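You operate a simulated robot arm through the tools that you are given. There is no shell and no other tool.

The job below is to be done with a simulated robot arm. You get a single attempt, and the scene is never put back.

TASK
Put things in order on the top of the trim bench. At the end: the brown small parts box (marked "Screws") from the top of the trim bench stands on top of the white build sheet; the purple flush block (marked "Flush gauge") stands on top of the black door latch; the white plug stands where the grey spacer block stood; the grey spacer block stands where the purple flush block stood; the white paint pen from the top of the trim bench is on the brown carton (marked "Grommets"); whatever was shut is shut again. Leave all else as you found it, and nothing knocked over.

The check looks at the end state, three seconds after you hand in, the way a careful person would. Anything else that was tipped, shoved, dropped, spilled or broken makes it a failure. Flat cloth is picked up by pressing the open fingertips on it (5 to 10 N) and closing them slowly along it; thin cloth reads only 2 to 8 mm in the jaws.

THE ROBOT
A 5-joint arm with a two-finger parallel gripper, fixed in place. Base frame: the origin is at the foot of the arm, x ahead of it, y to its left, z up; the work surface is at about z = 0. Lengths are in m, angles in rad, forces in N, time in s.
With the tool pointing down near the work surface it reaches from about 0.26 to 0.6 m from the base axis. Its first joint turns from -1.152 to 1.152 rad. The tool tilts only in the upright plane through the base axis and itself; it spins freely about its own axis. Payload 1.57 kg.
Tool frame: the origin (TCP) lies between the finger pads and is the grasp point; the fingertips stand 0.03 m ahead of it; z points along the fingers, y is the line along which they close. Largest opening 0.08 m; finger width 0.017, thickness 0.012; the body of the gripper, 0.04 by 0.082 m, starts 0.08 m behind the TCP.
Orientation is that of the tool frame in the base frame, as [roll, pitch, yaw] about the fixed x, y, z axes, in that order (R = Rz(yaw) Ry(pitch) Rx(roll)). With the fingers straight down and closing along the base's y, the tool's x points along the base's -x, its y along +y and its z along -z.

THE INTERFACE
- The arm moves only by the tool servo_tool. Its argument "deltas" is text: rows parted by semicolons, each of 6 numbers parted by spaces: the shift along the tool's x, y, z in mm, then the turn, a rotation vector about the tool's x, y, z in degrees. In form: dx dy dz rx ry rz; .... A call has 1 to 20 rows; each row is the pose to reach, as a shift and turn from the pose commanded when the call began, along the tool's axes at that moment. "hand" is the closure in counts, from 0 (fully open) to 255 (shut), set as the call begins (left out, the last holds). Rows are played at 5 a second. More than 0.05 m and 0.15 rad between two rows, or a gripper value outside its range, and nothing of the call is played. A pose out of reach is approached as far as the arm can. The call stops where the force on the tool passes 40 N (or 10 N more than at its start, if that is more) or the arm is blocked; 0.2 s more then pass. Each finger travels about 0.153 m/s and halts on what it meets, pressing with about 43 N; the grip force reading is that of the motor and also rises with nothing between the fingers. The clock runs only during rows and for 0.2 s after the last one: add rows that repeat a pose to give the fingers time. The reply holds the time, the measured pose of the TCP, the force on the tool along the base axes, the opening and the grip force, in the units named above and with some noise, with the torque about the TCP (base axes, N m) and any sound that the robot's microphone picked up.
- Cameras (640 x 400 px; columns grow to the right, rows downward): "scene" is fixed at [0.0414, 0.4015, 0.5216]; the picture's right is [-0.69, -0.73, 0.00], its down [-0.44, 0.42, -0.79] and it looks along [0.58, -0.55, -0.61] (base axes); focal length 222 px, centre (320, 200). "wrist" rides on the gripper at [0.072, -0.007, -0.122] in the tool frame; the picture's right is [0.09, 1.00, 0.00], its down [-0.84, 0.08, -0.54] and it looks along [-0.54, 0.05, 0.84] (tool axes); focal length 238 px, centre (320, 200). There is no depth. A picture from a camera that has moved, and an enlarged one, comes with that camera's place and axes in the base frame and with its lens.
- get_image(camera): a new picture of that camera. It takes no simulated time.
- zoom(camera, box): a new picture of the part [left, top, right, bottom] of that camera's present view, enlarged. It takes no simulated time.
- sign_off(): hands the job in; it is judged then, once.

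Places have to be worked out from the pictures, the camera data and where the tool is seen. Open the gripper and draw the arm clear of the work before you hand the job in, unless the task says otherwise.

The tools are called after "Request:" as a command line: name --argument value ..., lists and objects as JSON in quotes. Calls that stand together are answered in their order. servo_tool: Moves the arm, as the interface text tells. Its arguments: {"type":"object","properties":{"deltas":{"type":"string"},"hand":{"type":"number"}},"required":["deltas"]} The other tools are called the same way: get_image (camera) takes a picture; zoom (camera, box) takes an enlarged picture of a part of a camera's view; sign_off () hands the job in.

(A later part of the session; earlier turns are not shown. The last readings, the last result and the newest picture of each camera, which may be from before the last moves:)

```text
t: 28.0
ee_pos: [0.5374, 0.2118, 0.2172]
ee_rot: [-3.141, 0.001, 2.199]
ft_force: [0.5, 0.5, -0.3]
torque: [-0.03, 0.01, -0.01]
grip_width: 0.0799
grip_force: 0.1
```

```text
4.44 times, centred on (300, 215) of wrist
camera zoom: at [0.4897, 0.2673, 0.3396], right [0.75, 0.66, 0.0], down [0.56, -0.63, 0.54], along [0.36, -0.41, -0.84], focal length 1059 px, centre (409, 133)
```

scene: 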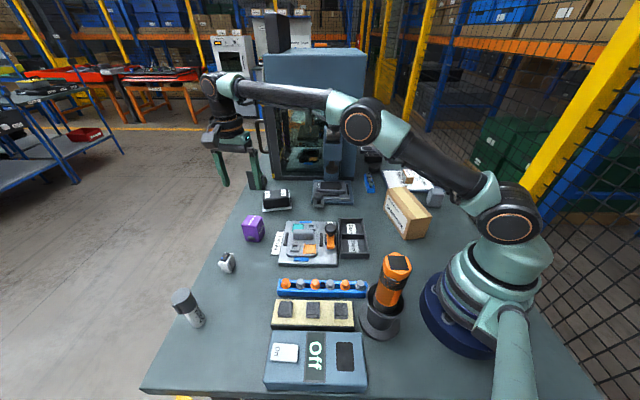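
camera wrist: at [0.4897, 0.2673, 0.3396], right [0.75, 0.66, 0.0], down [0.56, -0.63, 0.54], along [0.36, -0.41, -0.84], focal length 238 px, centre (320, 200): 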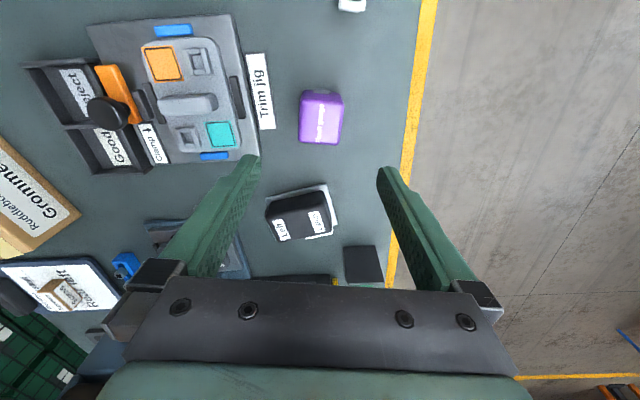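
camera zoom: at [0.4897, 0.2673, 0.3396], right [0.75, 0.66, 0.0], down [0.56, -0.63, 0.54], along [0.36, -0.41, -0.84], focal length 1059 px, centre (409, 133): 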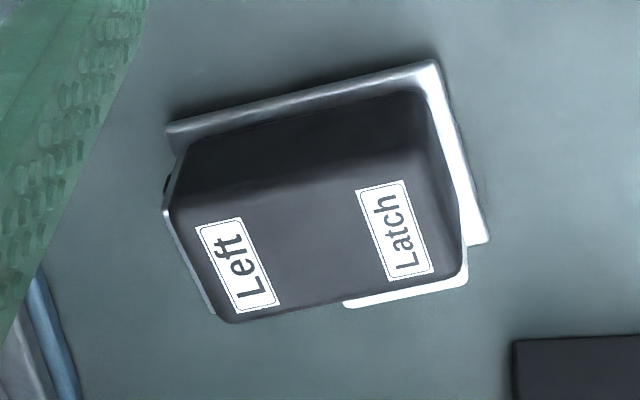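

The purple block is confirmed at (0.538, 0.2127) with its face angle at 36°, matching the jaws. I go down to grasp at TCP z of about 0.045.

Request:
servo_tool --deltas "0 0 45 0 0 0; 0 0 90 0 0 0; 0 0 125 0 0 0; 0 0 150 0 0 0; 0 0 165 0 0 0; 0 0 173 0 0 0; 0 0 173 0 0 0"

Request:
get_image --camera "wrist"

Request:
zoom --camera "scene" --box '[200, 140, 360, 260]'

```text
t: 29.6
ee_pos: [0.5356, 0.2127, 0.0447]
ee_rot: [3.141, -0.001, 2.202]
ft_force: [-0.3, 0.3, -0.2]
torque: [-0.02, -0.03, 0.02]
grip_width: 0.0804
grip_force: 0.1
```

```text
taken
camera wrist: at [0.4892, 0.2664, 0.1663], right [0.75, 0.66, 0.0], down [0.56, -0.63, 0.54], along [0.36, -0.41, -0.84], focal length 238 px, centre (320, 200)
```

wrist: 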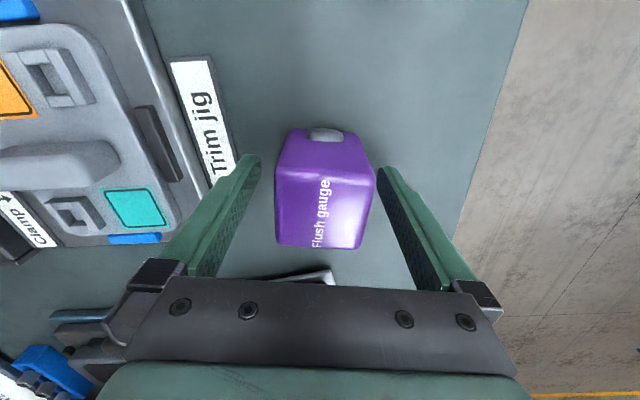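

```text
3.33 times, centred on (280, 200) of scene
camera zoom: at [0.0414, 0.4015, 0.5216], right [-0.69, -0.73, 0.0], down [-0.44, 0.42, -0.79], along [0.58, -0.55, -0.61], focal length 741 px, centre (453, 200)
```

zoom: 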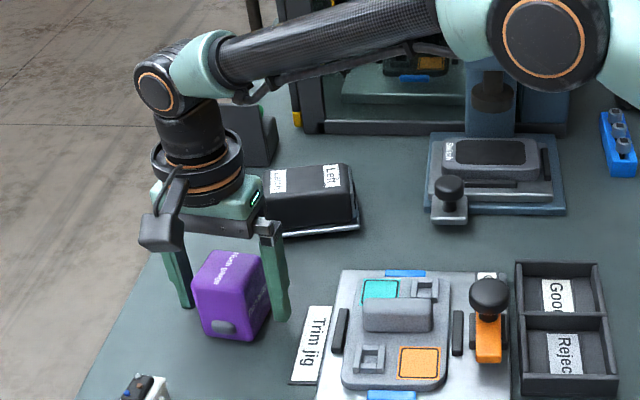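

The block is centred between the pads within about a millimetre once the camera's 5° offset is taken into account. I close on it.

Request:
servo_tool --deltas "0 0 0 0 0 0; 0 0 0 0 0 0; 0 0 0 0 0 0; 0 0 0 0 0 0" --hand 255

```text
t: 30.6
ee_pos: [0.5361, 0.2127, 0.0445]
ee_rot: [-3.141, 0.0, 2.202]
ft_force: [1.3, 0.0, -0.8]
torque: [-0.02, -0.04, -0.02]
grip_width: 0.0493
grip_force: 42.7
```

Gripped at 49 mm. I lift it to z of about 0.17 and look.

Request:
servo_tool --deltas "0 0 -8 0 0 0; 0 0 -30 0 0 0; 0 0 -65 0 0 0; 0 0 -100 0 0 0; 0 0 -130 0 0 0; 0 0 -130 0 0 0"

Request:
get_image --camera "wrist"

```text
t: 32.0
ee_pos: [0.5375, 0.2124, 0.1731]
ee_rot: [-3.141, 0.0, 2.2]
ft_force: [0.1, -0.3, -2.2]
torque: [-0.01, 0.03, -0.03]
grip_width: 0.0495
grip_force: 42.9
```

```text
taken
camera wrist: at [0.4916, 0.2669, 0.2951], right [0.75, 0.66, 0.0], down [0.56, -0.63, 0.54], along [0.36, -0.41, -0.84], focal length 238 px, centre (320, 200)
```

wrist: 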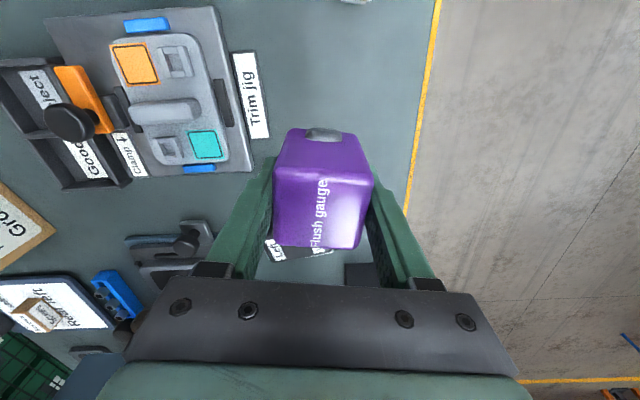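

The block is held upright. I carry it over the latch, whose long axis is at 56°, turning the jaws to match and checking the reach while still high.

Request:
servo_tool --deltas "-31.1 -4.2 0 0 0 -4; -62.2 -8.3 0 0 0 -8; -93.2 -12.5 0 0 0 -12; -124.3 -16.6 0 0 0 -16; -155.4 -20.8 0 0 0 -20; -155.4 -20.8 0 0 0 -20"

Request:
get_image --camera "wrist"

Request:
zoom --camera "scene" --box '[200, 100, 360, 220]'

```text
t: 33.4
ee_pos: [0.5905, 0.0704, 0.1719]
ee_rot: [-3.14, -0.002, 2.553]
ft_force: [-0.1, 0.3, -2.0]
torque: [-0.03, 0.0, 0.0]
grip_width: 0.0494
grip_force: 43.1
out of reach, approached as far as the arm can: row 4, 5, 6
```

```text
taken
camera wrist: at [0.5276, 0.1064, 0.2935], right [0.48, 0.88, 0.0], down [0.74, -0.4, 0.54], along [0.48, -0.26, -0.84], focal length 238 px, centre (320, 200)
```

wrist: 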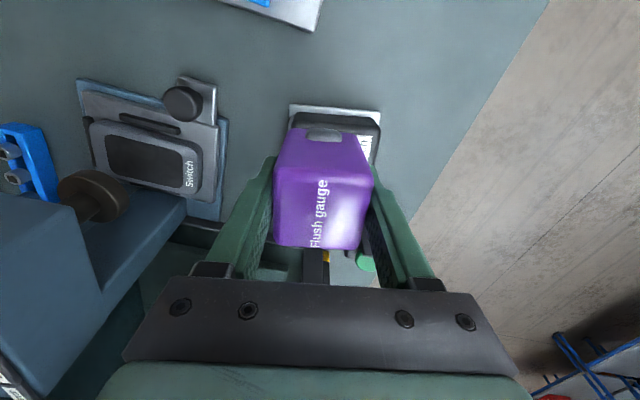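

```text
3.33 times, centred on (280, 160) of scene
camera zoom: at [0.0414, 0.4015, 0.5216], right [-0.69, -0.73, 0.0], down [-0.44, 0.42, -0.79], along [0.58, -0.55, -0.61], focal length 741 px, centre (453, 333)
```

zoom: 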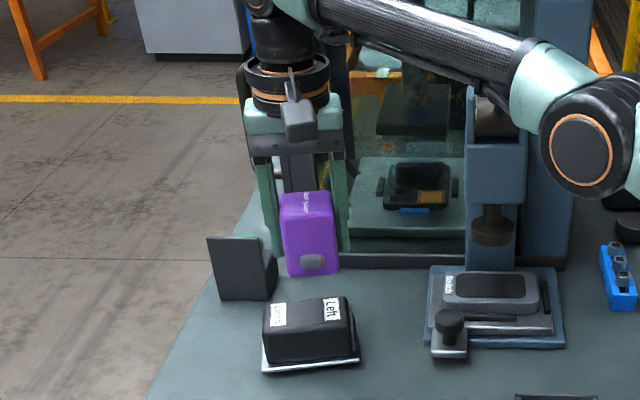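

The reach stops at r ≈ 0.595 at this height, where the latch top centre is at r ≈ 0.62. Lower down the reach should grow; I pull back slightly and go a little lower to see what the commanded pose is now.

Request:
servo_tool --deltas "12 -10 20 0 0 0; 23 -19.5 40 0 0 0; 23 -19.5 40 0 0 0"

```text
t: 34.2
ee_pos: [0.5602, 0.0689, 0.1314]
ee_rot: [3.141, -0.001, 2.549]
ft_force: [-0.1, 1.1, -2.3]
torque: [-0.05, 0.01, -0.01]
grip_width: 0.0496
grip_force: 42.9
```

The command tracks the clipped pose. At this lower height I push outward again to find the reach.

Request:
servo_tool --deltas "-19 12.5 0 0 0 0; -32 20.9 0 0 0 0; -38.6 25.1 0 0 0 0; -44 28.6 0 0 0 0; -44 28.6 0 0 0 0"

Request:
get_image --camera "wrist"

Request:
zoom --camera "scene" --box '[220, 120, 340, 220]'

```text
t: 35.4
ee_pos: [0.5954, 0.0665, 0.1318]
ee_rot: [-3.141, 0.0, 2.551]
ft_force: [0.3, -0.2, -2.8]
torque: [-0.01, 0.01, 0.03]
grip_width: 0.0496
grip_force: 43.0
out of reach, approached as far as the arm can: row 3, 4, 5
```

```text
taken
camera wrist: at [0.5334, 0.102, 0.2528], right [0.48, 0.88, 0.0], down [0.74, -0.4, 0.54], along [0.48, -0.26, -0.84], focal length 238 px, centre (320, 200)
```

wrist: 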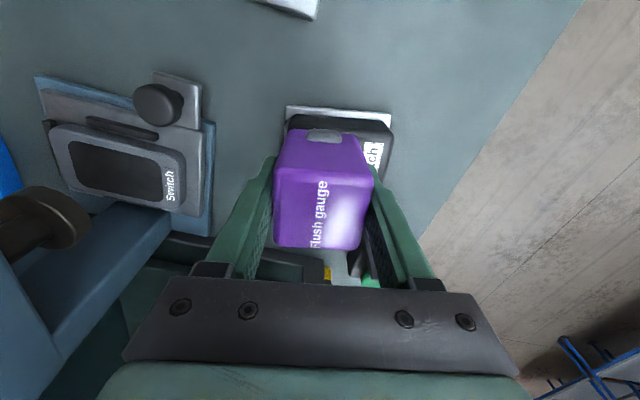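

```text
4.00 times, centred on (280, 170) of scene
camera zoom: at [0.0414, 0.4015, 0.5216], right [-0.69, -0.73, 0.0], down [-0.44, 0.42, -0.79], along [0.58, -0.55, -0.61], focal length 890 px, centre (480, 320)
```

zoom: 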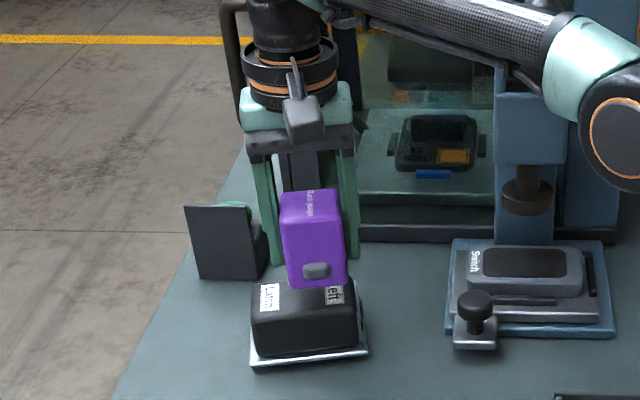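

Reach tops out at r ≈ 0.60. The latch top measures about 86×54 mm, centred (0.617, 0.076), so placing at (0.597, 0.063) still puts the block's centre about 17 mm inside the edge and almost fully on the top. I step there, lower.

Request:
servo_tool --deltas "-1.3 -1.5 8 0 0 0; -2.6 -3 16 0 0 0; -2.6 -3 22 0 0 0; -2.6 -3 22 0 0 0"

Request:
zoom --camera "scene" --box '[240, 150, 320, 220]'

Request:
get_image --camera "wrist"

```text
t: 36.4
ee_pos: [0.595, 0.0624, 0.1087]
ee_rot: [-3.141, -0.001, 2.55]
ft_force: [0.7, 0.4, -2.2]
torque: [-0.02, 0.01, -0.02]
grip_width: 0.0495
grip_force: 43.0
```

```text
5.71 times, centred on (280, 185) of scene
camera zoom: at [0.0414, 0.4015, 0.5216], right [-0.69, -0.73, 0.0], down [-0.44, 0.42, -0.79], along [0.58, -0.55, -0.61], focal length 1271 px, centre (549, 286)
```

zoom: 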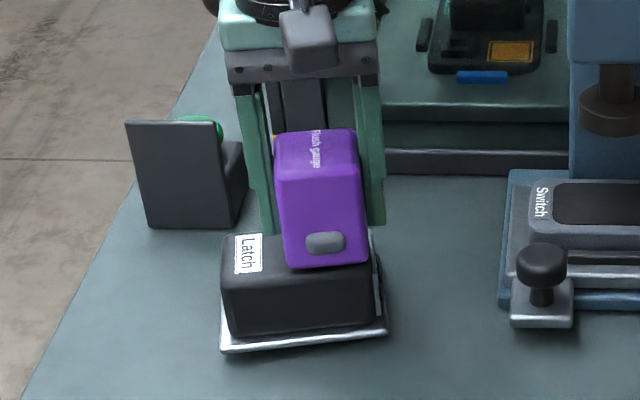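

```text
taken
camera wrist: at [0.5329, 0.0982, 0.2314], right [0.48, 0.88, 0.0], down [0.74, -0.4, 0.54], along [0.48, -0.26, -0.84], focal length 238 px, centre (320, 200)
```

wrist: 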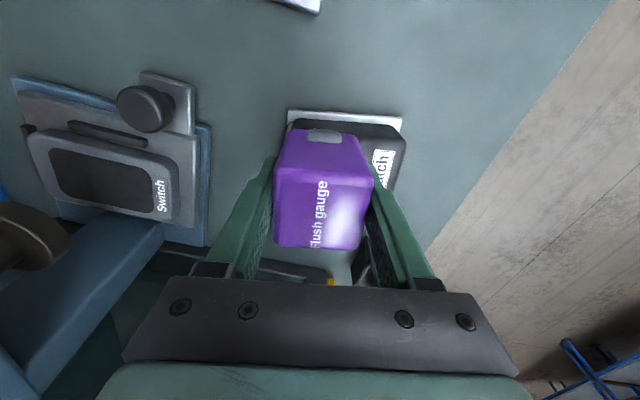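

The block hovers about 1 cm over the latch, aligned with it. I lower gently, nudging outward 2 mm.

Request:
servo_tool --deltas "-0.8 0.6 3 0 0 0; -1.6 1.1 6 0 0 0; -1.6 1.1 8 0 0 0; -1.6 1.1 8 0 0 0"

```text
t: 37.4
ee_pos: [0.5979, 0.0646, 0.1034]
ee_rot: [3.141, 0.0, 2.55]
ft_force: [-3.9, 0.0, 9.8]
torque: [-0.15, 0.3, -0.03]
grip_width: 0.0496
grip_force: 43.2
```

Contact at TCP z ≈ 0.103 (latch top about 0.058). I look before releasing.

Request:
zoom --camera "scene" --box '[250, 160, 310, 215]'

Request:
zoom --camera "wrist" --box '[240, 80, 440, 280]'

```text
7.27 times, centred on (280, 188) of scene
camera zoom: at [0.0414, 0.4015, 0.5216], right [-0.69, -0.73, 0.0], down [-0.44, 0.42, -0.79], along [0.58, -0.55, -0.61], focal length 1618 px, centre (611, 291)
```

zoom: 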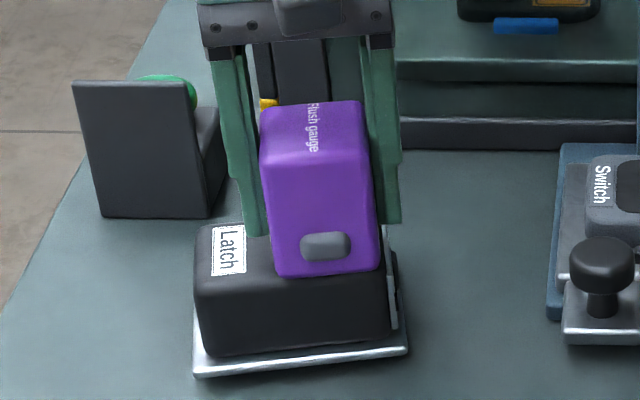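

```text
2.00 times, centred on (340, 180) of wrist
camera zoom: at [0.5345, 0.0987, 0.2253], right [0.48, 0.88, 0.0], down [0.74, -0.4, 0.54], along [0.48, -0.26, -0.84], focal length 477 px, centre (280, 240)
```

zoom: 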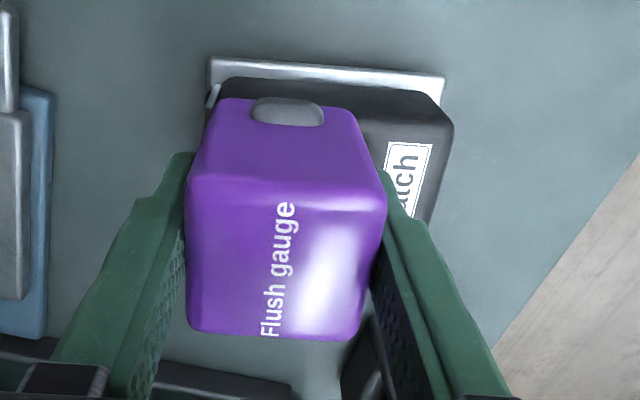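

The block's base lies within the latch top on the near side and right end. I ease off a millimetre and open.

Request:
servo_tool --deltas "0 0 -1 0 0 0; 0 0 -1 0 0 0"

Request:
servo_tool --deltas "0 0 0 0 0 0; 0 0 0 0 0 0; 0 0 0 0 0 0; 0 0 0 0 0 0" --hand 0

Request:
zoom --camera "scene" --box '[250, 160, 310, 215]'

Request:
zoom --camera "wrist" --box '[240, 80, 440, 280]'

```text
t: 38.0
ee_pos: [0.5977, 0.0634, 0.1042]
ee_rot: [3.14, 0.002, 2.552]
ft_force: [-1.6, 0.0, 7.4]
torque: [-0.13, 0.08, -0.01]
grip_width: 0.0496
grip_force: 43.2
```

```text
t: 39.0
ee_pos: [0.5977, 0.0645, 0.1038]
ee_rot: [3.141, -0.001, 2.551]
ft_force: [-0.2, 0.5, -0.2]
torque: [-0.02, -0.01, 0.02]
grip_width: 0.0799
grip_force: 0.1
```

```text
7.27 times, centred on (280, 188) of scene
camera zoom: at [0.0414, 0.4015, 0.5216], right [-0.69, -0.73, 0.0], down [-0.44, 0.42, -0.79], along [0.58, -0.55, -0.61], focal length 1618 px, centre (611, 291)
```

zoom: 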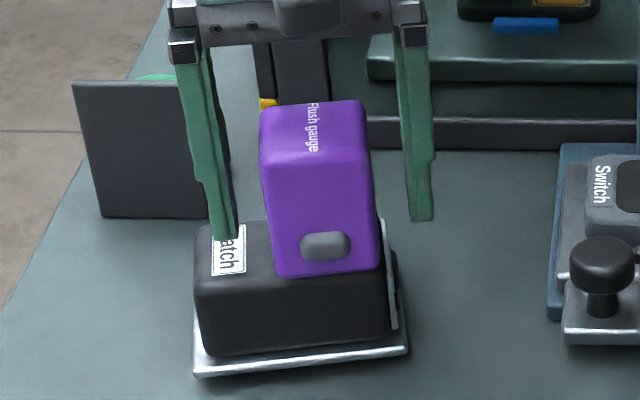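

```text
2.00 times, centred on (340, 180) of wrist
camera zoom: at [0.5344, 0.0988, 0.2251], right [0.48, 0.88, 0.0], down [0.74, -0.4, 0.54], along [0.48, -0.26, -0.84], focal length 477 px, centre (280, 240)
```

zoom: 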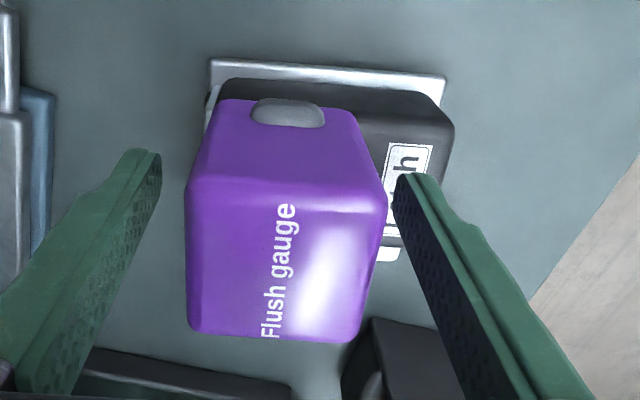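

The purple block stands steady on the latch. I rise straight up and then drift inward along the free direction.

Request:
servo_tool --deltas "0 0 -15 0 0 0; 2 0 -40 0 0 0; 9 0 -70 0 0 0; 20 0 -100 0 0 0; 35 0 -130 0 0 0; 60 0 -150 0 0 0; 60 0 -150 0 0 0"

Request:
zoom --camera "scene" --box '[230, 150, 350, 250]'

Request:
get_image --camera "wrist"

```text
t: 40.6
ee_pos: [0.5458, 0.0978, 0.2544]
ee_rot: [-3.141, 0.0, 2.55]
ft_force: [0.5, 0.5, 0.4]
torque: [0.0, -0.01, -0.01]
grip_width: 0.08
grip_force: 0.0
```

```text
4.00 times, centred on (290, 200) of scene
camera zoom: at [0.0414, 0.4015, 0.5216], right [-0.69, -0.73, 0.0], down [-0.44, 0.42, -0.79], along [0.58, -0.55, -0.61], focal length 890 px, centre (440, 200)
```

zoom: 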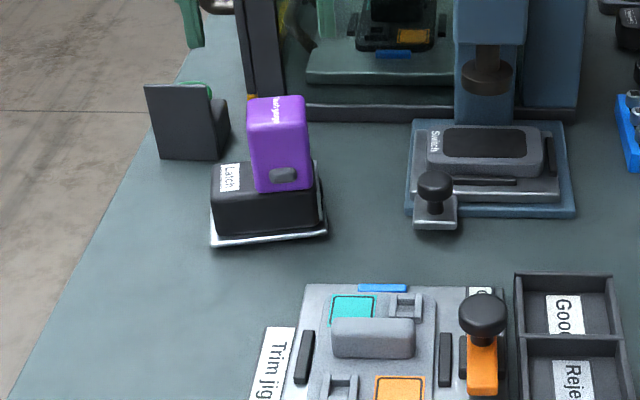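

```text
taken
camera wrist: at [0.484, 0.1323, 0.3753], right [0.48, 0.88, 0.0], down [0.74, -0.4, 0.54], along [0.48, -0.26, -0.84], focal length 238 px, centre (320, 200)
```

wrist: 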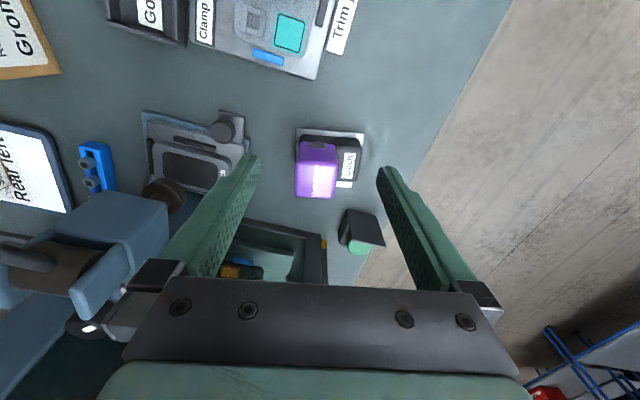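

The purple block is done. Now I swing over to above the spacer block, turning the jaws to its faces (34°).

Request:
servo_tool --deltas "22.6 -26.5 -5.2 0 0 1.4; 45.2 -53.1 -10.4 0 0 2.75; 67.8 -79.6 -15.6 0 0 4.1; 90.4 -106.2 -20.8 0 0 5.5; 113 -132.7 -26 0 0 6.9; 100.7 -172.6 -26 0 0 8.25; 88.5 -212.5 -26 0 0 9.6; 76.2 -252.5 -26 0 0 11; 64 -292.4 -26 0 0 12.4; 51.7 -332.3 -26 0 0 13.75; 45.3 -369.6 -12.7 0 0 15.1; 38.9 -406.8 0.7 0 0 16.5; 32.6 -444.1 14 0 0 17.9; 26.2 -481.3 27.3 0 0 19.25; 19.8 -518.6 40.7 0 0 20.6; 13.4 -555.8 54 0 0 22; 13.4 -555.8 54 0 0 22"

Request:
get_image --camera "wrist"

Request:
zoom --camera "wrist" --box '[280, 75, 360, 160]'

Request:
get_image --camera "scene"

```text
t: 44.2
ee_pos: [0.226, -0.3554, 0.1982]
ee_rot: [3.141, 0.0, 2.166]
ft_force: [0.1, -0.4, -0.2]
torque: [0.01, -0.01, 0.01]
grip_width: 0.0799
grip_force: 0.0
```

```text
taken
camera wrist: at [0.1806, -0.2992, 0.3198], right [0.77, 0.63, 0.0], down [0.53, -0.65, 0.54], along [0.34, -0.42, -0.84], focal length 238 px, centre (320, 200)
```

wrist: 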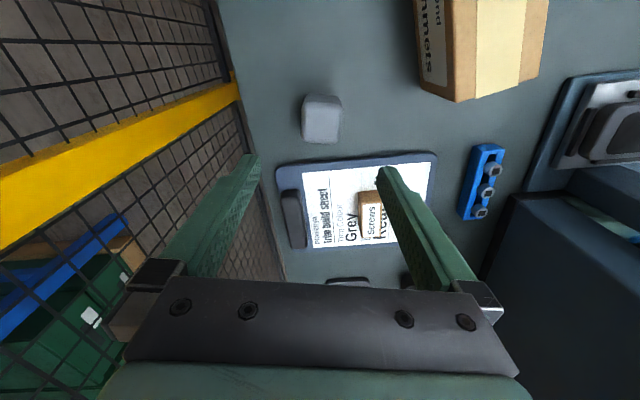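

```text
4.71 times, centred on (320, 118) of wrist
camera zoom: at [0.1806, -0.2992, 0.3198], right [0.77, 0.63, 0.0], down [0.53, -0.65, 0.54], along [0.34, -0.42, -0.84], focal length 1122 px, centre (320, 588)
```

zoom: 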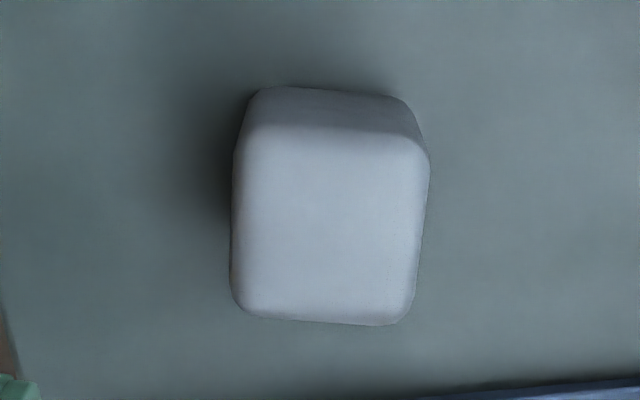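

```text
taken
```

scene: 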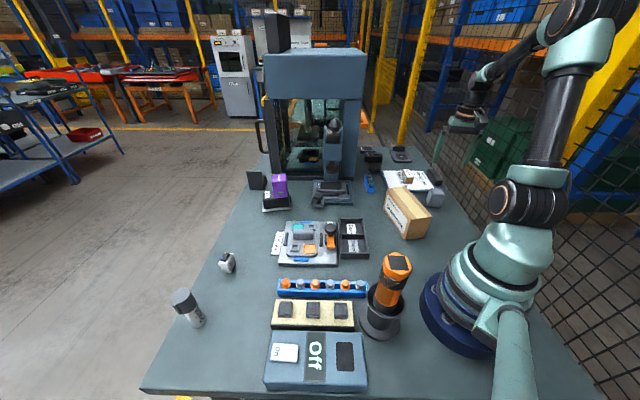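

The spacer is centred at (0.2285, −0.356), angle 34°, matching the jaws. I descend to TCP z ≈ 0.038.

Request:
servo_tool --deltas "0 1 45 0 0 0; 0 1 90 0 0 0; 0 1 125 0 0 0; 0 1 145 0 0 0; 0 1 156 0 0 0; 0 1 160 0 0 0; 0 1 160 0 0 0"

Request:
get_image --camera "wrist"

```text
t: 45.8
ee_pos: [0.2263, -0.3564, 0.0385]
ee_rot: [-3.141, 0.0, 2.166]
ft_force: [0.2, 0.1, 1.0]
torque: [0.01, 0.01, 0.01]
grip_width: 0.0799
grip_force: 0.1
```

```text
taken
camera wrist: at [0.1818, -0.3, 0.1609], right [0.77, 0.63, 0.0], down [0.53, -0.65, 0.54], along [0.34, -0.42, -0.84], focal length 238 px, centre (320, 200)
```

wrist: 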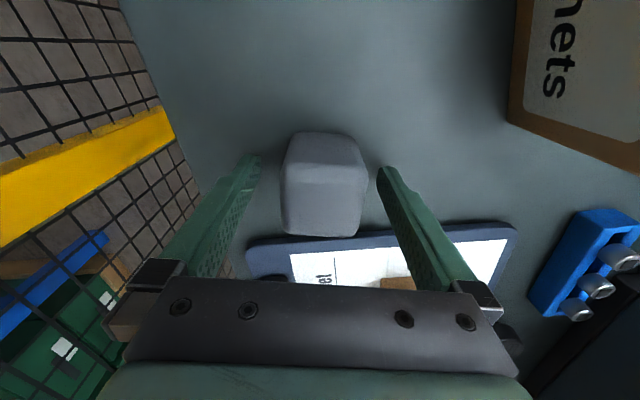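

The spacer is centred between the pads, so I close.

Request:
servo_tool --deltas "0 0 0 0 0 0; 0 0 0 0 0 0; 0 0 0 0 0 0; 0 0 0 0 0 0" --hand 255

Request:
servo_tool --deltas "0 0 -8 0 0 0; 0 0 -40 0 0 0; 0 0 -85 0 0 0; 0 0 -130 0 0 0; 0 0 -175 0 0 0; 0 0 -220 0 0 0; 0 0 -220 0 0 0"

Request:
get_image --camera "wrist"

```text
t: 46.8
ee_pos: [0.2268, -0.357, 0.0385]
ee_rot: [-3.141, -0.001, 2.166]
ft_force: [0.5, -0.3, -0.2]
torque: [0.03, 0.01, -0.01]
grip_width: 0.0445
grip_force: 42.7
```

```text
t: 48.4
ee_pos: [0.2242, -0.3569, 0.2606]
ee_rot: [-3.141, 0.001, 2.167]
ft_force: [-0.5, 0.4, -1.4]
torque: [0.03, 0.01, -0.01]
grip_width: 0.0446
grip_force: 43.5
```

```text
taken
camera wrist: at [0.1792, -0.3003, 0.3814], right [0.77, 0.63, 0.0], down [0.53, -0.65, 0.54], along [0.34, -0.42, -0.84], focal length 238 px, centre (320, 200)
```

wrist: 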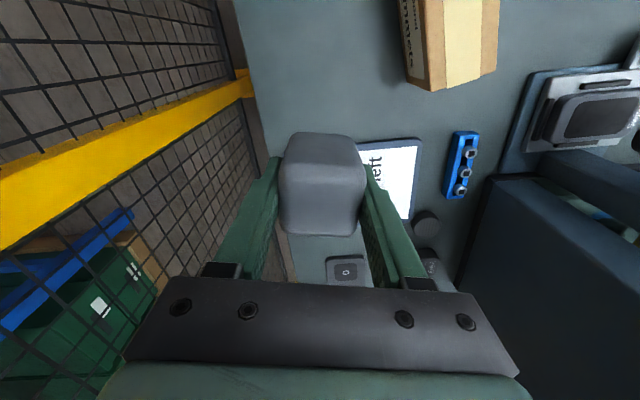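

The spacer is gripped and upright. I carry it along the inner arc to above the purple block's old spot at (0.538, 0.2127).

Request:
servo_tool --deltas "19.9 31.9 -3.3 0 0 0; 39.8 63.9 -6.7 0 0 0; 59.8 95.8 -10 0 0 0; 79.7 127.7 -13.3 0 0 0; 99.6 159.7 -16.7 0 0 0; 119.5 191.6 -20 0 0 0; 145.9 224 -20 0 0 0; 172.3 256.3 -20 0 0 0; 198.7 288.7 -20 0 0 0; 225.1 321 -20 0 0 0; 251.5 353.4 -20 0 0 0; 265.1 386.8 -10.5 0 0 -0.4; 278.8 420.2 -1 0 0 -0.8; 292.4 453.5 8.5 0 0 -1.2; 306 486.9 18 0 0 -1.6; 303.9 509 40.5 0 0 -2; 301.8 531.2 63 0 0 -2; 299.7 553.3 85.5 0 0 -2; 297.6 575.4 108 0 0 -2; 297.6 575.4 108 0 0 -2"

Request:
get_image --camera "wrist"

Request:
zoom --camera "scene" --box '[200, 140, 360, 260]'

```text
t: 52.6
ee_pos: [0.538, 0.2137, 0.1515]
ee_rot: [3.142, 0.001, 2.202]
ft_force: [-0.4, 0.3, -0.4]
torque: [-0.01, -0.01, -0.03]
grip_width: 0.0442
grip_force: 42.6
```

```text
taken
camera wrist: at [0.4902, 0.2682, 0.2724], right [0.75, 0.66, 0.0], down [0.56, -0.63, 0.54], along [0.36, -0.41, -0.84], focal length 238 px, centre (320, 200)
```

wrist: 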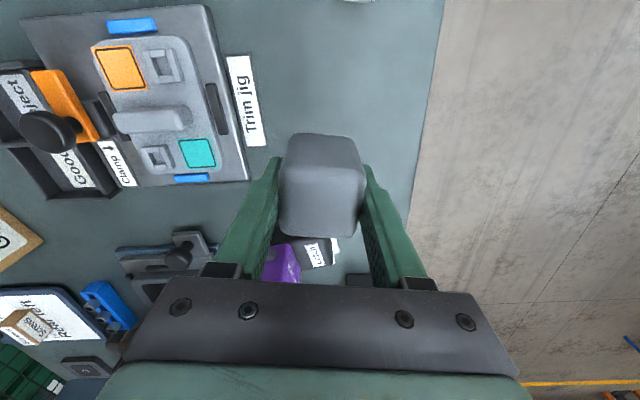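

```text
3.33 times, centred on (280, 200) of scene
camera zoom: at [0.0414, 0.4015, 0.5216], right [-0.69, -0.73, 0.0], down [-0.44, 0.42, -0.79], along [0.58, -0.55, -0.61], focal length 741 px, centre (453, 200)
```

zoom: 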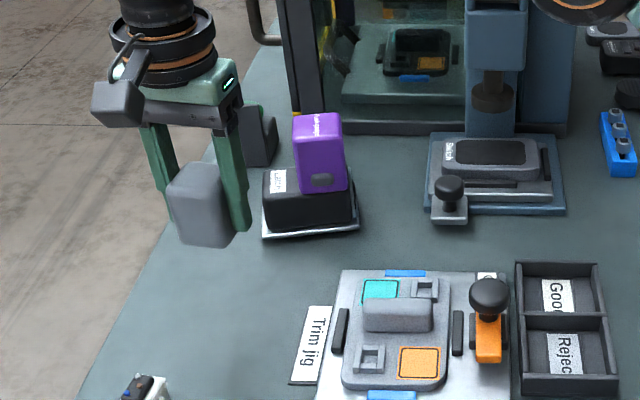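

The spacer is over the spot; I lower to just above the bench.

Request:
servo_tool --deltas "0 0 40 0 0 0; 0 0 75 0 0 0; 0 0 95 0 0 0; 0 0 105 0 0 0; 0 0 109 0 0 0; 0 0 109 0 0 0"

```text
t: 54.0
ee_pos: [0.5366, 0.2141, 0.0413]
ee_rot: [3.14, -0.001, 2.201]
ft_force: [-0.1, 0.7, -1.3]
torque: [0.01, 0.01, 0.01]
grip_width: 0.0443
grip_force: 43.4
```

Request:
servo_tool --deltas "0 0 1 0 0 0; 0 0 2.5 0 0 0; 0 0 2.5 0 0 0"

```text
t: 54.8
ee_pos: [0.5365, 0.2117, 0.0389]
ee_rot: [3.141, 0.0, 2.201]
ft_force: [0.0, 0.9, -1.0]
torque: [-0.02, 0.01, 0.01]
grip_width: 0.0443
grip_force: 43.0
```

Request:
servo_tool --deltas "0 0 0.8 0 0 0; 0 0 1.2 0 0 0; 0 0 1.2 0 0 0"

```text
t: 55.6
ee_pos: [0.5381, 0.2138, 0.0379]
ee_rot: [3.141, -0.001, 2.2]
ft_force: [-1.7, -3.3, 8.7]
torque: [-0.17, 0.19, 0.04]
grip_width: 0.0443
grip_force: 42.5
```

The spacer is touching the bench at about 10 N. I release it and look.

Request:
servo_tool --deltas "0 0 0 0 0 0; 0 0 0 0 0 0; 0 0 0 0 0 0; 0 0 0 0 0 0" --hand 0

Request:
servo_tool --deltas "0 0 -10 0 0 0; 0 0 -45 0 0 0; 0 0 -85 0 0 0; 0 0 -125 0 0 0; 0 0 -165 0 0 0; 0 0 -165 0 0 0"

Request:
get_image --camera "wrist"

Request:
zoom --camera "scene" --box '[200, 160, 320, 290]'

```text
t: 56.6
ee_pos: [0.5367, 0.2126, 0.0386]
ee_rot: [-3.141, 0.0, 2.2]
ft_force: [0.1, -0.5, 0.1]
torque: [-0.02, -0.02, 0.0]
grip_width: 0.0802
grip_force: 0.0
```

```text
t: 58.0
ee_pos: [0.5377, 0.2142, 0.2029]
ee_rot: [-3.14, 0.002, 2.201]
ft_force: [0.3, -0.2, 0.1]
torque: [-0.02, 0.02, 0.04]
grip_width: 0.0799
grip_force: 0.1
```

```text
taken
camera wrist: at [0.49, 0.2675, 0.3248], right [0.75, 0.66, 0.0], down [0.56, -0.63, 0.54], along [0.36, -0.41, -0.84], focal length 238 px, centre (320, 200)
```

wrist: 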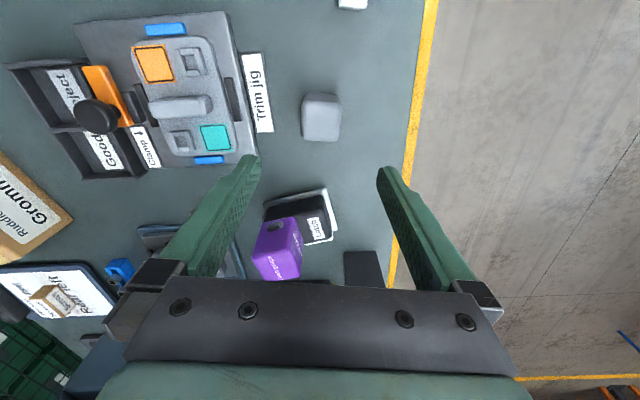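

```text
3.08 times, centred on (260, 225) of scene
camera zoom: at [0.0414, 0.4015, 0.5216], right [-0.69, -0.73, 0.0], down [-0.44, 0.42, -0.79], along [0.58, -0.55, -0.61], focal length 684 px, centre (505, 123)
```

zoom: 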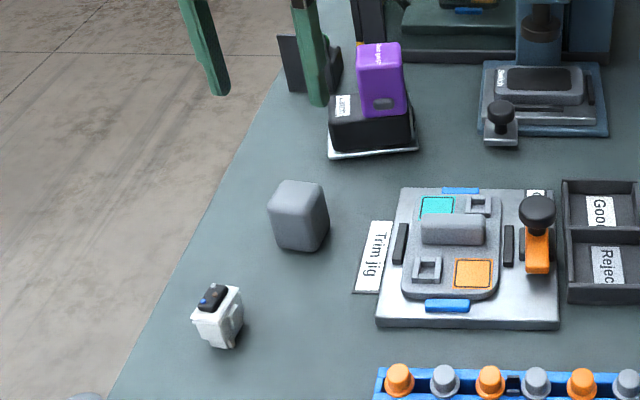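

The spacer now stands where the purple block was. Next is the plug: I move above it, turning the jaws to close on its plain short ends (about 127°).

Request:
servo_tool --deltas "10.1 2.1 0 0 0 -7.6; 20.3 4.2 0 0 0 -15.2; 30.4 6.2 0 0 0 -22.8; 40.5 8.3 0 0 0 -30.3; 50.7 10.4 0 0 0 -37.9; 60.8 12.5 0 0 0 -45.5; 70.9 14.6 0 0 0 -53.1; 81.1 16.7 0 0 0 -60.7; 91.2 18.7 0 0 0 -68.3; 101.3 20.8 0 0 0 -75.8; 111.5 22.9 0 0 0 -83.4; 121.6 25 0 0 0 -91; 121.6 25 0 0 0 -91"

Request:
get_image --camera "wrist"

Request:
zoom --camera "wrist" --box '[285, 85, 355, 155]'

```text
t: 60.8
ee_pos: [0.486, 0.3269, 0.2034]
ee_rot: [-3.141, 0.001, -2.492]
ft_force: [-0.8, -0.6, -0.1]
torque: [0.0, 0.02, 0.02]
grip_width: 0.0799
grip_force: 0.0
```

```text
taken
camera wrist: at [0.4333, 0.2779, 0.325], right [-0.68, 0.74, 0.0], down [0.62, 0.57, 0.54], along [0.4, 0.37, -0.84], focal length 238 px, centre (320, 200)
```

wrist: 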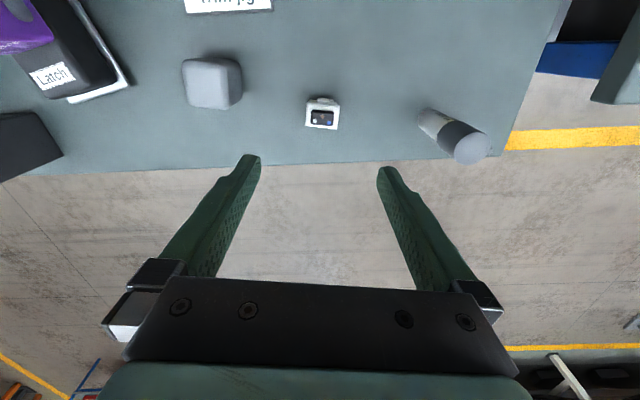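

```text
5.71 times, centred on (320, 120) of wrist
camera zoom: at [0.4333, 0.2779, 0.325], right [-0.68, 0.74, 0.0], down [0.62, 0.57, 0.54], along [0.4, 0.37, -0.84], focal length 1362 px, centre (320, 657)
```

zoom: 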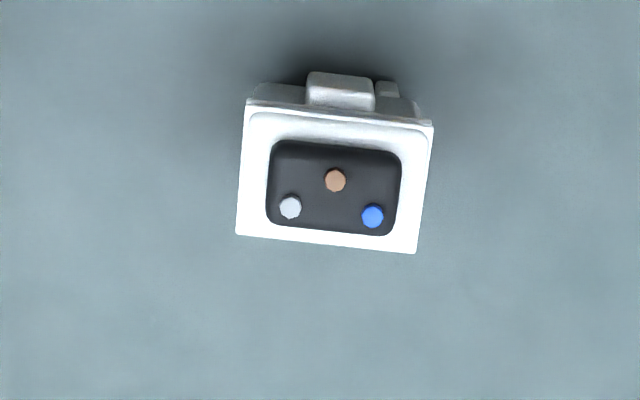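

The plug's top is at z ≈ 0.042, centred (0.4815, 0.3255), long axis at about 126°. I correct by a few mm and descend around it.

Request:
servo_tool --deltas "2 1.3 40 0 0 0.5; 4.7 2.6 80 0 0 1; 4.7 2.6 115 0 0 1; 4.7 2.6 140 0 0 1; 4.7 2.6 150 0 0 1; 4.7 2.6 150 0 0 1"

Request:
get_image --camera "wrist"

Request:
zoom --camera "wrist" --box '[230, 100, 410, 260]'

Request:
zoom --camera "scene" --box '[190, 220, 270, 290]'

```text
t: 62.2
ee_pos: [0.4812, 0.3254, 0.0512]
ee_rot: [3.14, -0.001, -2.511]
ft_force: [0.3, -0.3, 0.4]
torque: [0.01, -0.01, -0.01]
grip_width: 0.0803
grip_force: 0.0
```

```text
taken
camera wrist: at [0.4267, 0.278, 0.1749], right [-0.66, 0.75, 0.0], down [0.63, 0.56, 0.54], along [0.41, 0.36, -0.84], focal length 238 px, centre (320, 200)
```

wrist: 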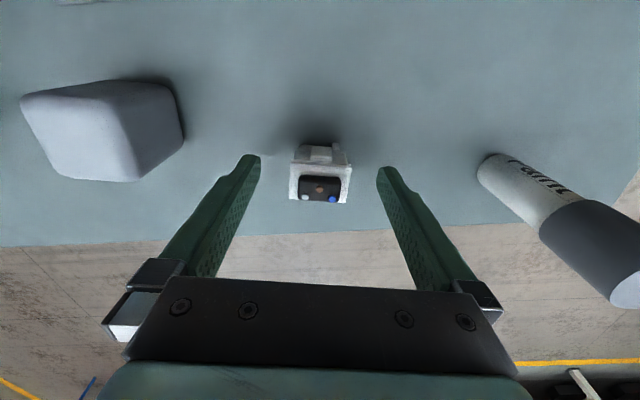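

```text
2.50 times, centred on (320, 180) of wrist
camera zoom: at [0.4267, 0.278, 0.1749], right [-0.66, 0.75, 0.0], down [0.63, 0.56, 0.54], along [0.41, 0.36, -0.84], focal length 596 px, centre (320, 250)
```

zoom: 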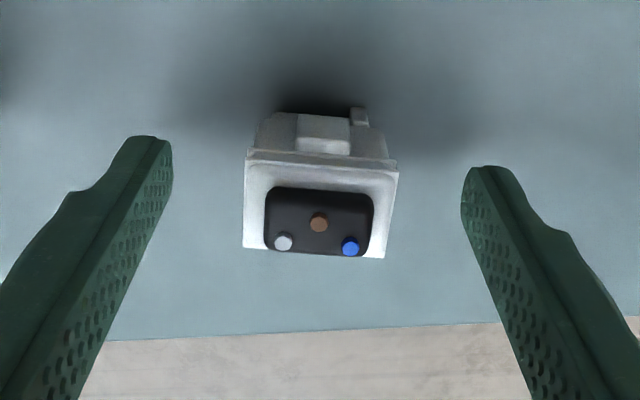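

```text
5.71 times, centred on (230, 255) of scene
camera zoom: at [0.0414, 0.4015, 0.5216], right [-0.69, -0.73, 0.0], down [-0.44, 0.42, -0.79], along [0.58, -0.55, -0.61], focal length 1271 px, centre (834, -114)
```

zoom: 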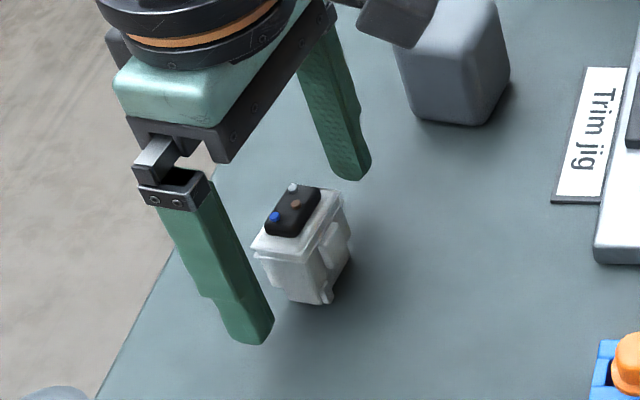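

The plug is centred between the pads; I lower the last 15 mm and close.

Request:
servo_tool --deltas "0 0 8 0 0 0; 0 0 14 0 0 0; 0 0 15 0 0 0; 0 0 15 0 0 0"

Request:
servo_tool --deltas "0 0 0 0 0 0; 0 0 0 0 0 0; 0 0 0 0 0 0; 0 0 0 0 0 0" --hand 255

Request:
zoom --camera "wrist" --box '[230, 100, 410, 260]'

Request:
zoom --camera "scene" --box '[190, 220, 270, 290]'

```text
t: 63.2
ee_pos: [0.4795, 0.3248, 0.0387]
ee_rot: [-3.141, 0.0, -2.512]
ft_force: [-0.7, 0.9, -0.8]
torque: [-0.01, -0.01, 0.01]
grip_width: 0.0802
grip_force: 0.0
```

```text
t: 64.2
ee_pos: [0.4793, 0.3255, 0.0397]
ee_rot: [3.141, 0.003, -2.512]
ft_force: [0.4, 0.3, 0.7]
torque: [-0.01, -0.01, 0.02]
grip_width: 0.0348
grip_force: 42.4
```

```text
2.50 times, centred on (320, 180) of wrist
camera zoom: at [0.4265, 0.2782, 0.1606], right [-0.66, 0.75, 0.0], down [0.63, 0.56, 0.54], along [0.41, 0.36, -0.84], focal length 596 px, centre (320, 250)
```

zoom: 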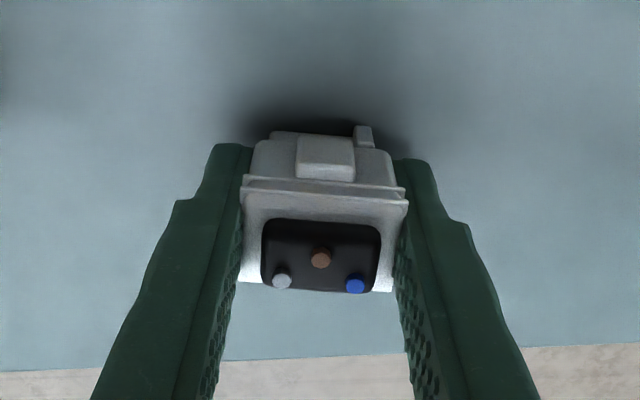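

```text
5.71 times, centred on (230, 255) of scene
camera zoom: at [0.0414, 0.4015, 0.5216], right [-0.69, -0.73, 0.0], down [-0.44, 0.42, -0.79], along [0.58, -0.55, -0.61], focal length 1271 px, centre (834, -114)
```

zoom: 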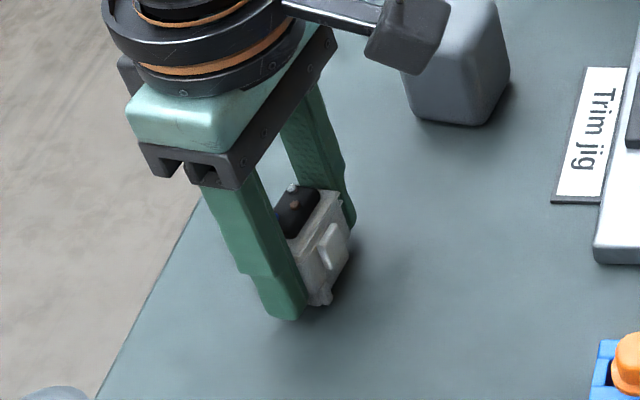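

The plug is gripped at its flange (35 mm). I lift it and check that it hangs straight.

Request:
servo_tool --deltas "0 0 -6 0 0 0; 0 0 -25 0 0 0; 0 0 -65 0 0 0; 0 0 -110 0 0 0; 0 0 -155 0 0 0; 0 0 -195 0 0 0; 0 0 -221 0 0 0; 0 0 -221 0 0 0"

Request:
zoom --camera "wrist" --box '[230, 100, 410, 260]'

Request:
zoom --camera "scene" --box '[140, 100, 300, 240]'

```text
t: 66.0
ee_pos: [0.4751, 0.3214, 0.2563]
ee_rot: [3.14, -0.002, -2.513]
ft_force: [0.4, 0.8, -0.8]
torque: [0.01, -0.03, -0.02]
grip_width: 0.0347
grip_force: 42.0
out of reach, approached as far as the arm can: row 7, 8
```

```text
2.50 times, centred on (320, 180) of wrist
camera zoom: at [0.4217, 0.274, 0.3779], right [-0.66, 0.75, 0.0], down [0.63, 0.56, 0.54], along [0.41, 0.36, -0.84], focal length 596 px, centre (320, 250)
```

zoom: 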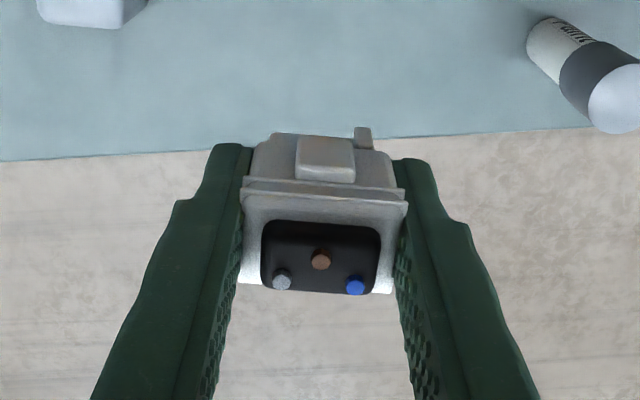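

```text
2.86 times, centred on (220, 170) of scene
camera zoom: at [0.0414, 0.4015, 0.5216], right [-0.69, -0.73, 0.0], down [-0.44, 0.42, -0.79], along [0.58, -0.55, -0.61], focal length 636 px, centre (606, 286)
```

zoom: 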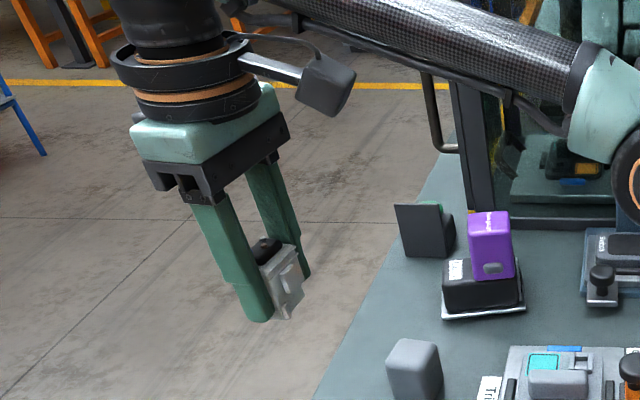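

The plug hangs straight. I carry it along the inner arc to above the spacer's old spot.

Request:
servo_tool --deltas "31.9 -22.5 -4 0 0 5; 63.7 -44.9 -8 0 0 10; 95.6 -67.4 -12 0 0 15; 127.4 -89.9 -16 0 0 20; 159.3 -112.3 -20 0 0 25; 191.1 -134.8 -24 0 0 30; 226.4 -160.6 -24 0 0 35; 261.7 -186.4 -24 0 0 40; 297.1 -212.3 -24 0 0 45; 332.4 -238.1 -24 0 0 50; 367.7 -263.9 -24 0 0 55; 403 -289.7 -24 0 0 60; 435.6 -308.5 -4 0 0 65; 468.1 -327.2 16 0 0 70; 500.7 -346 36 0 0 75; 533.3 -364.7 56 0 0 80; 565.8 -383.5 76 0 0 85; 598.4 -402.2 96 0 0 90; 598.4 -402.2 96 0 0 90"

Request:
get_image --camera "wrist"

Request:
zoom --camera "scene" --box '[370, 110, 500, 230]'

```text
t: 68.8
ee_pos: [0.5106, -0.0461, 0.2916]
ee_rot: [-3.116, -0.229, 2.932]
ft_force: [4.5, 6.3, -2.6]
torque: [0.2, -0.12, -0.02]
grip_width: 0.0346
grip_force: 41.8
out of reach, approached as far as the arm can: row 1, 2, 3, 4, 5, 6, 7, 8, 9, 10, 11, 12, 13, 14
stopped in row 14: the force on the tool passed its limit at 122 N (the readings are from after the stop); the commanded pose is now the measured one
```

```text
taken
camera wrist: at [0.4695, -0.0408, 0.4268], right [0.11, 0.99, 0.0], down [0.94, -0.1, 0.34], along [0.33, -0.04, -0.94], focal length 238 px, centre (320, 200)
```

wrist: 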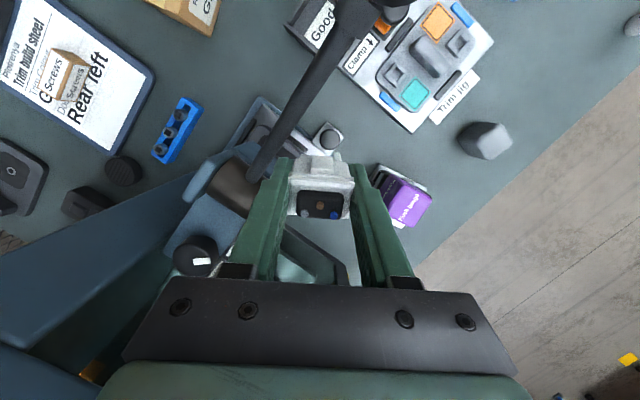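

```text
3.33 times, centred on (435, 170) of scene
camera zoom: at [0.0415, 0.4015, 0.5216], right [-0.69, -0.73, 0.0], down [-0.44, 0.42, -0.79], along [0.58, -0.55, -0.61], focal length 741 px, centre (-63, 300)
```

zoom: 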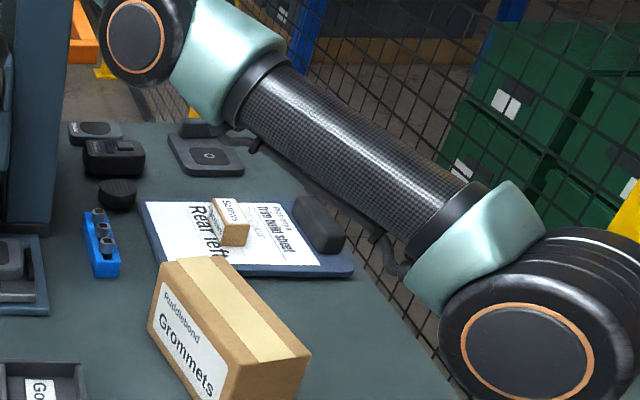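

The motion went wrong: the arm stopped on a 122 N contact with the tool tilted near the press. Before moving anything I look at everything.

Request:
get_image --camera "scene"

Request:
zoom --camera "scene" --box '[220, 20, 400, 240]'

Request:
zoom --camera "wrist" --box '[140, 0, 440, 280]'

```text
taken
```

scene: 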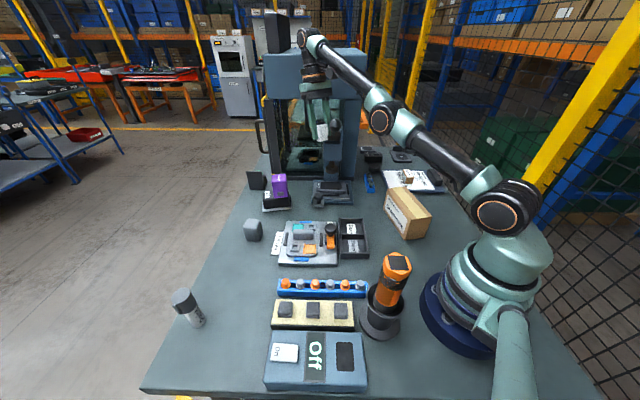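

```text
1.82 times, centred on (310, 130) of scene
camera zoom: at [0.0415, 0.4015, 0.5216], right [-0.69, -0.73, 0.0], down [-0.44, 0.42, -0.79], along [0.58, -0.55, -0.61], focal length 404 px, centre (338, 327)
```

zoom: 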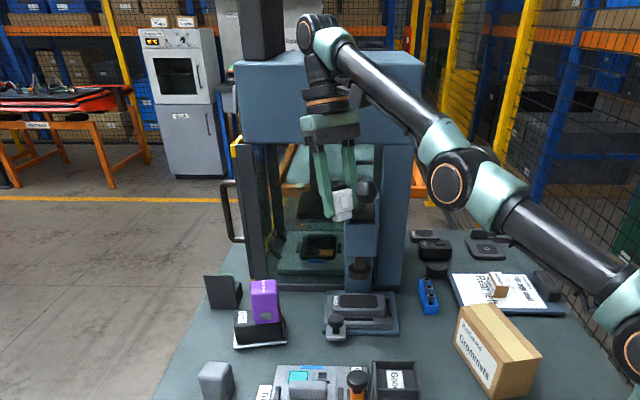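

```text
1.43 times, centred on (290, 140) of wrist
camera zoom: at [0.4695, -0.0408, 0.4268], right [0.11, 0.99, 0.0], down [0.94, -0.1, 0.34], along [0.33, -0.04, -0.94], focal length 340 px, centre (363, 286)
```

zoom: 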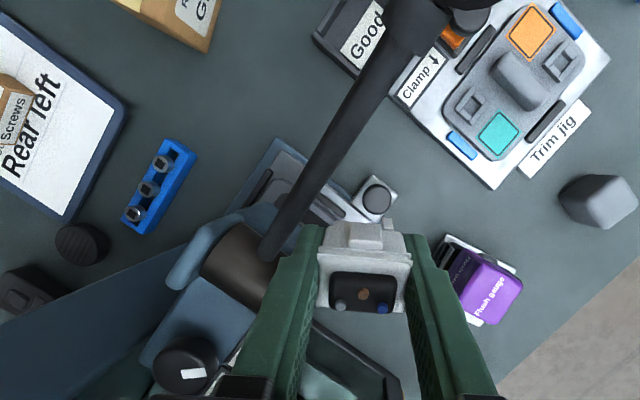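

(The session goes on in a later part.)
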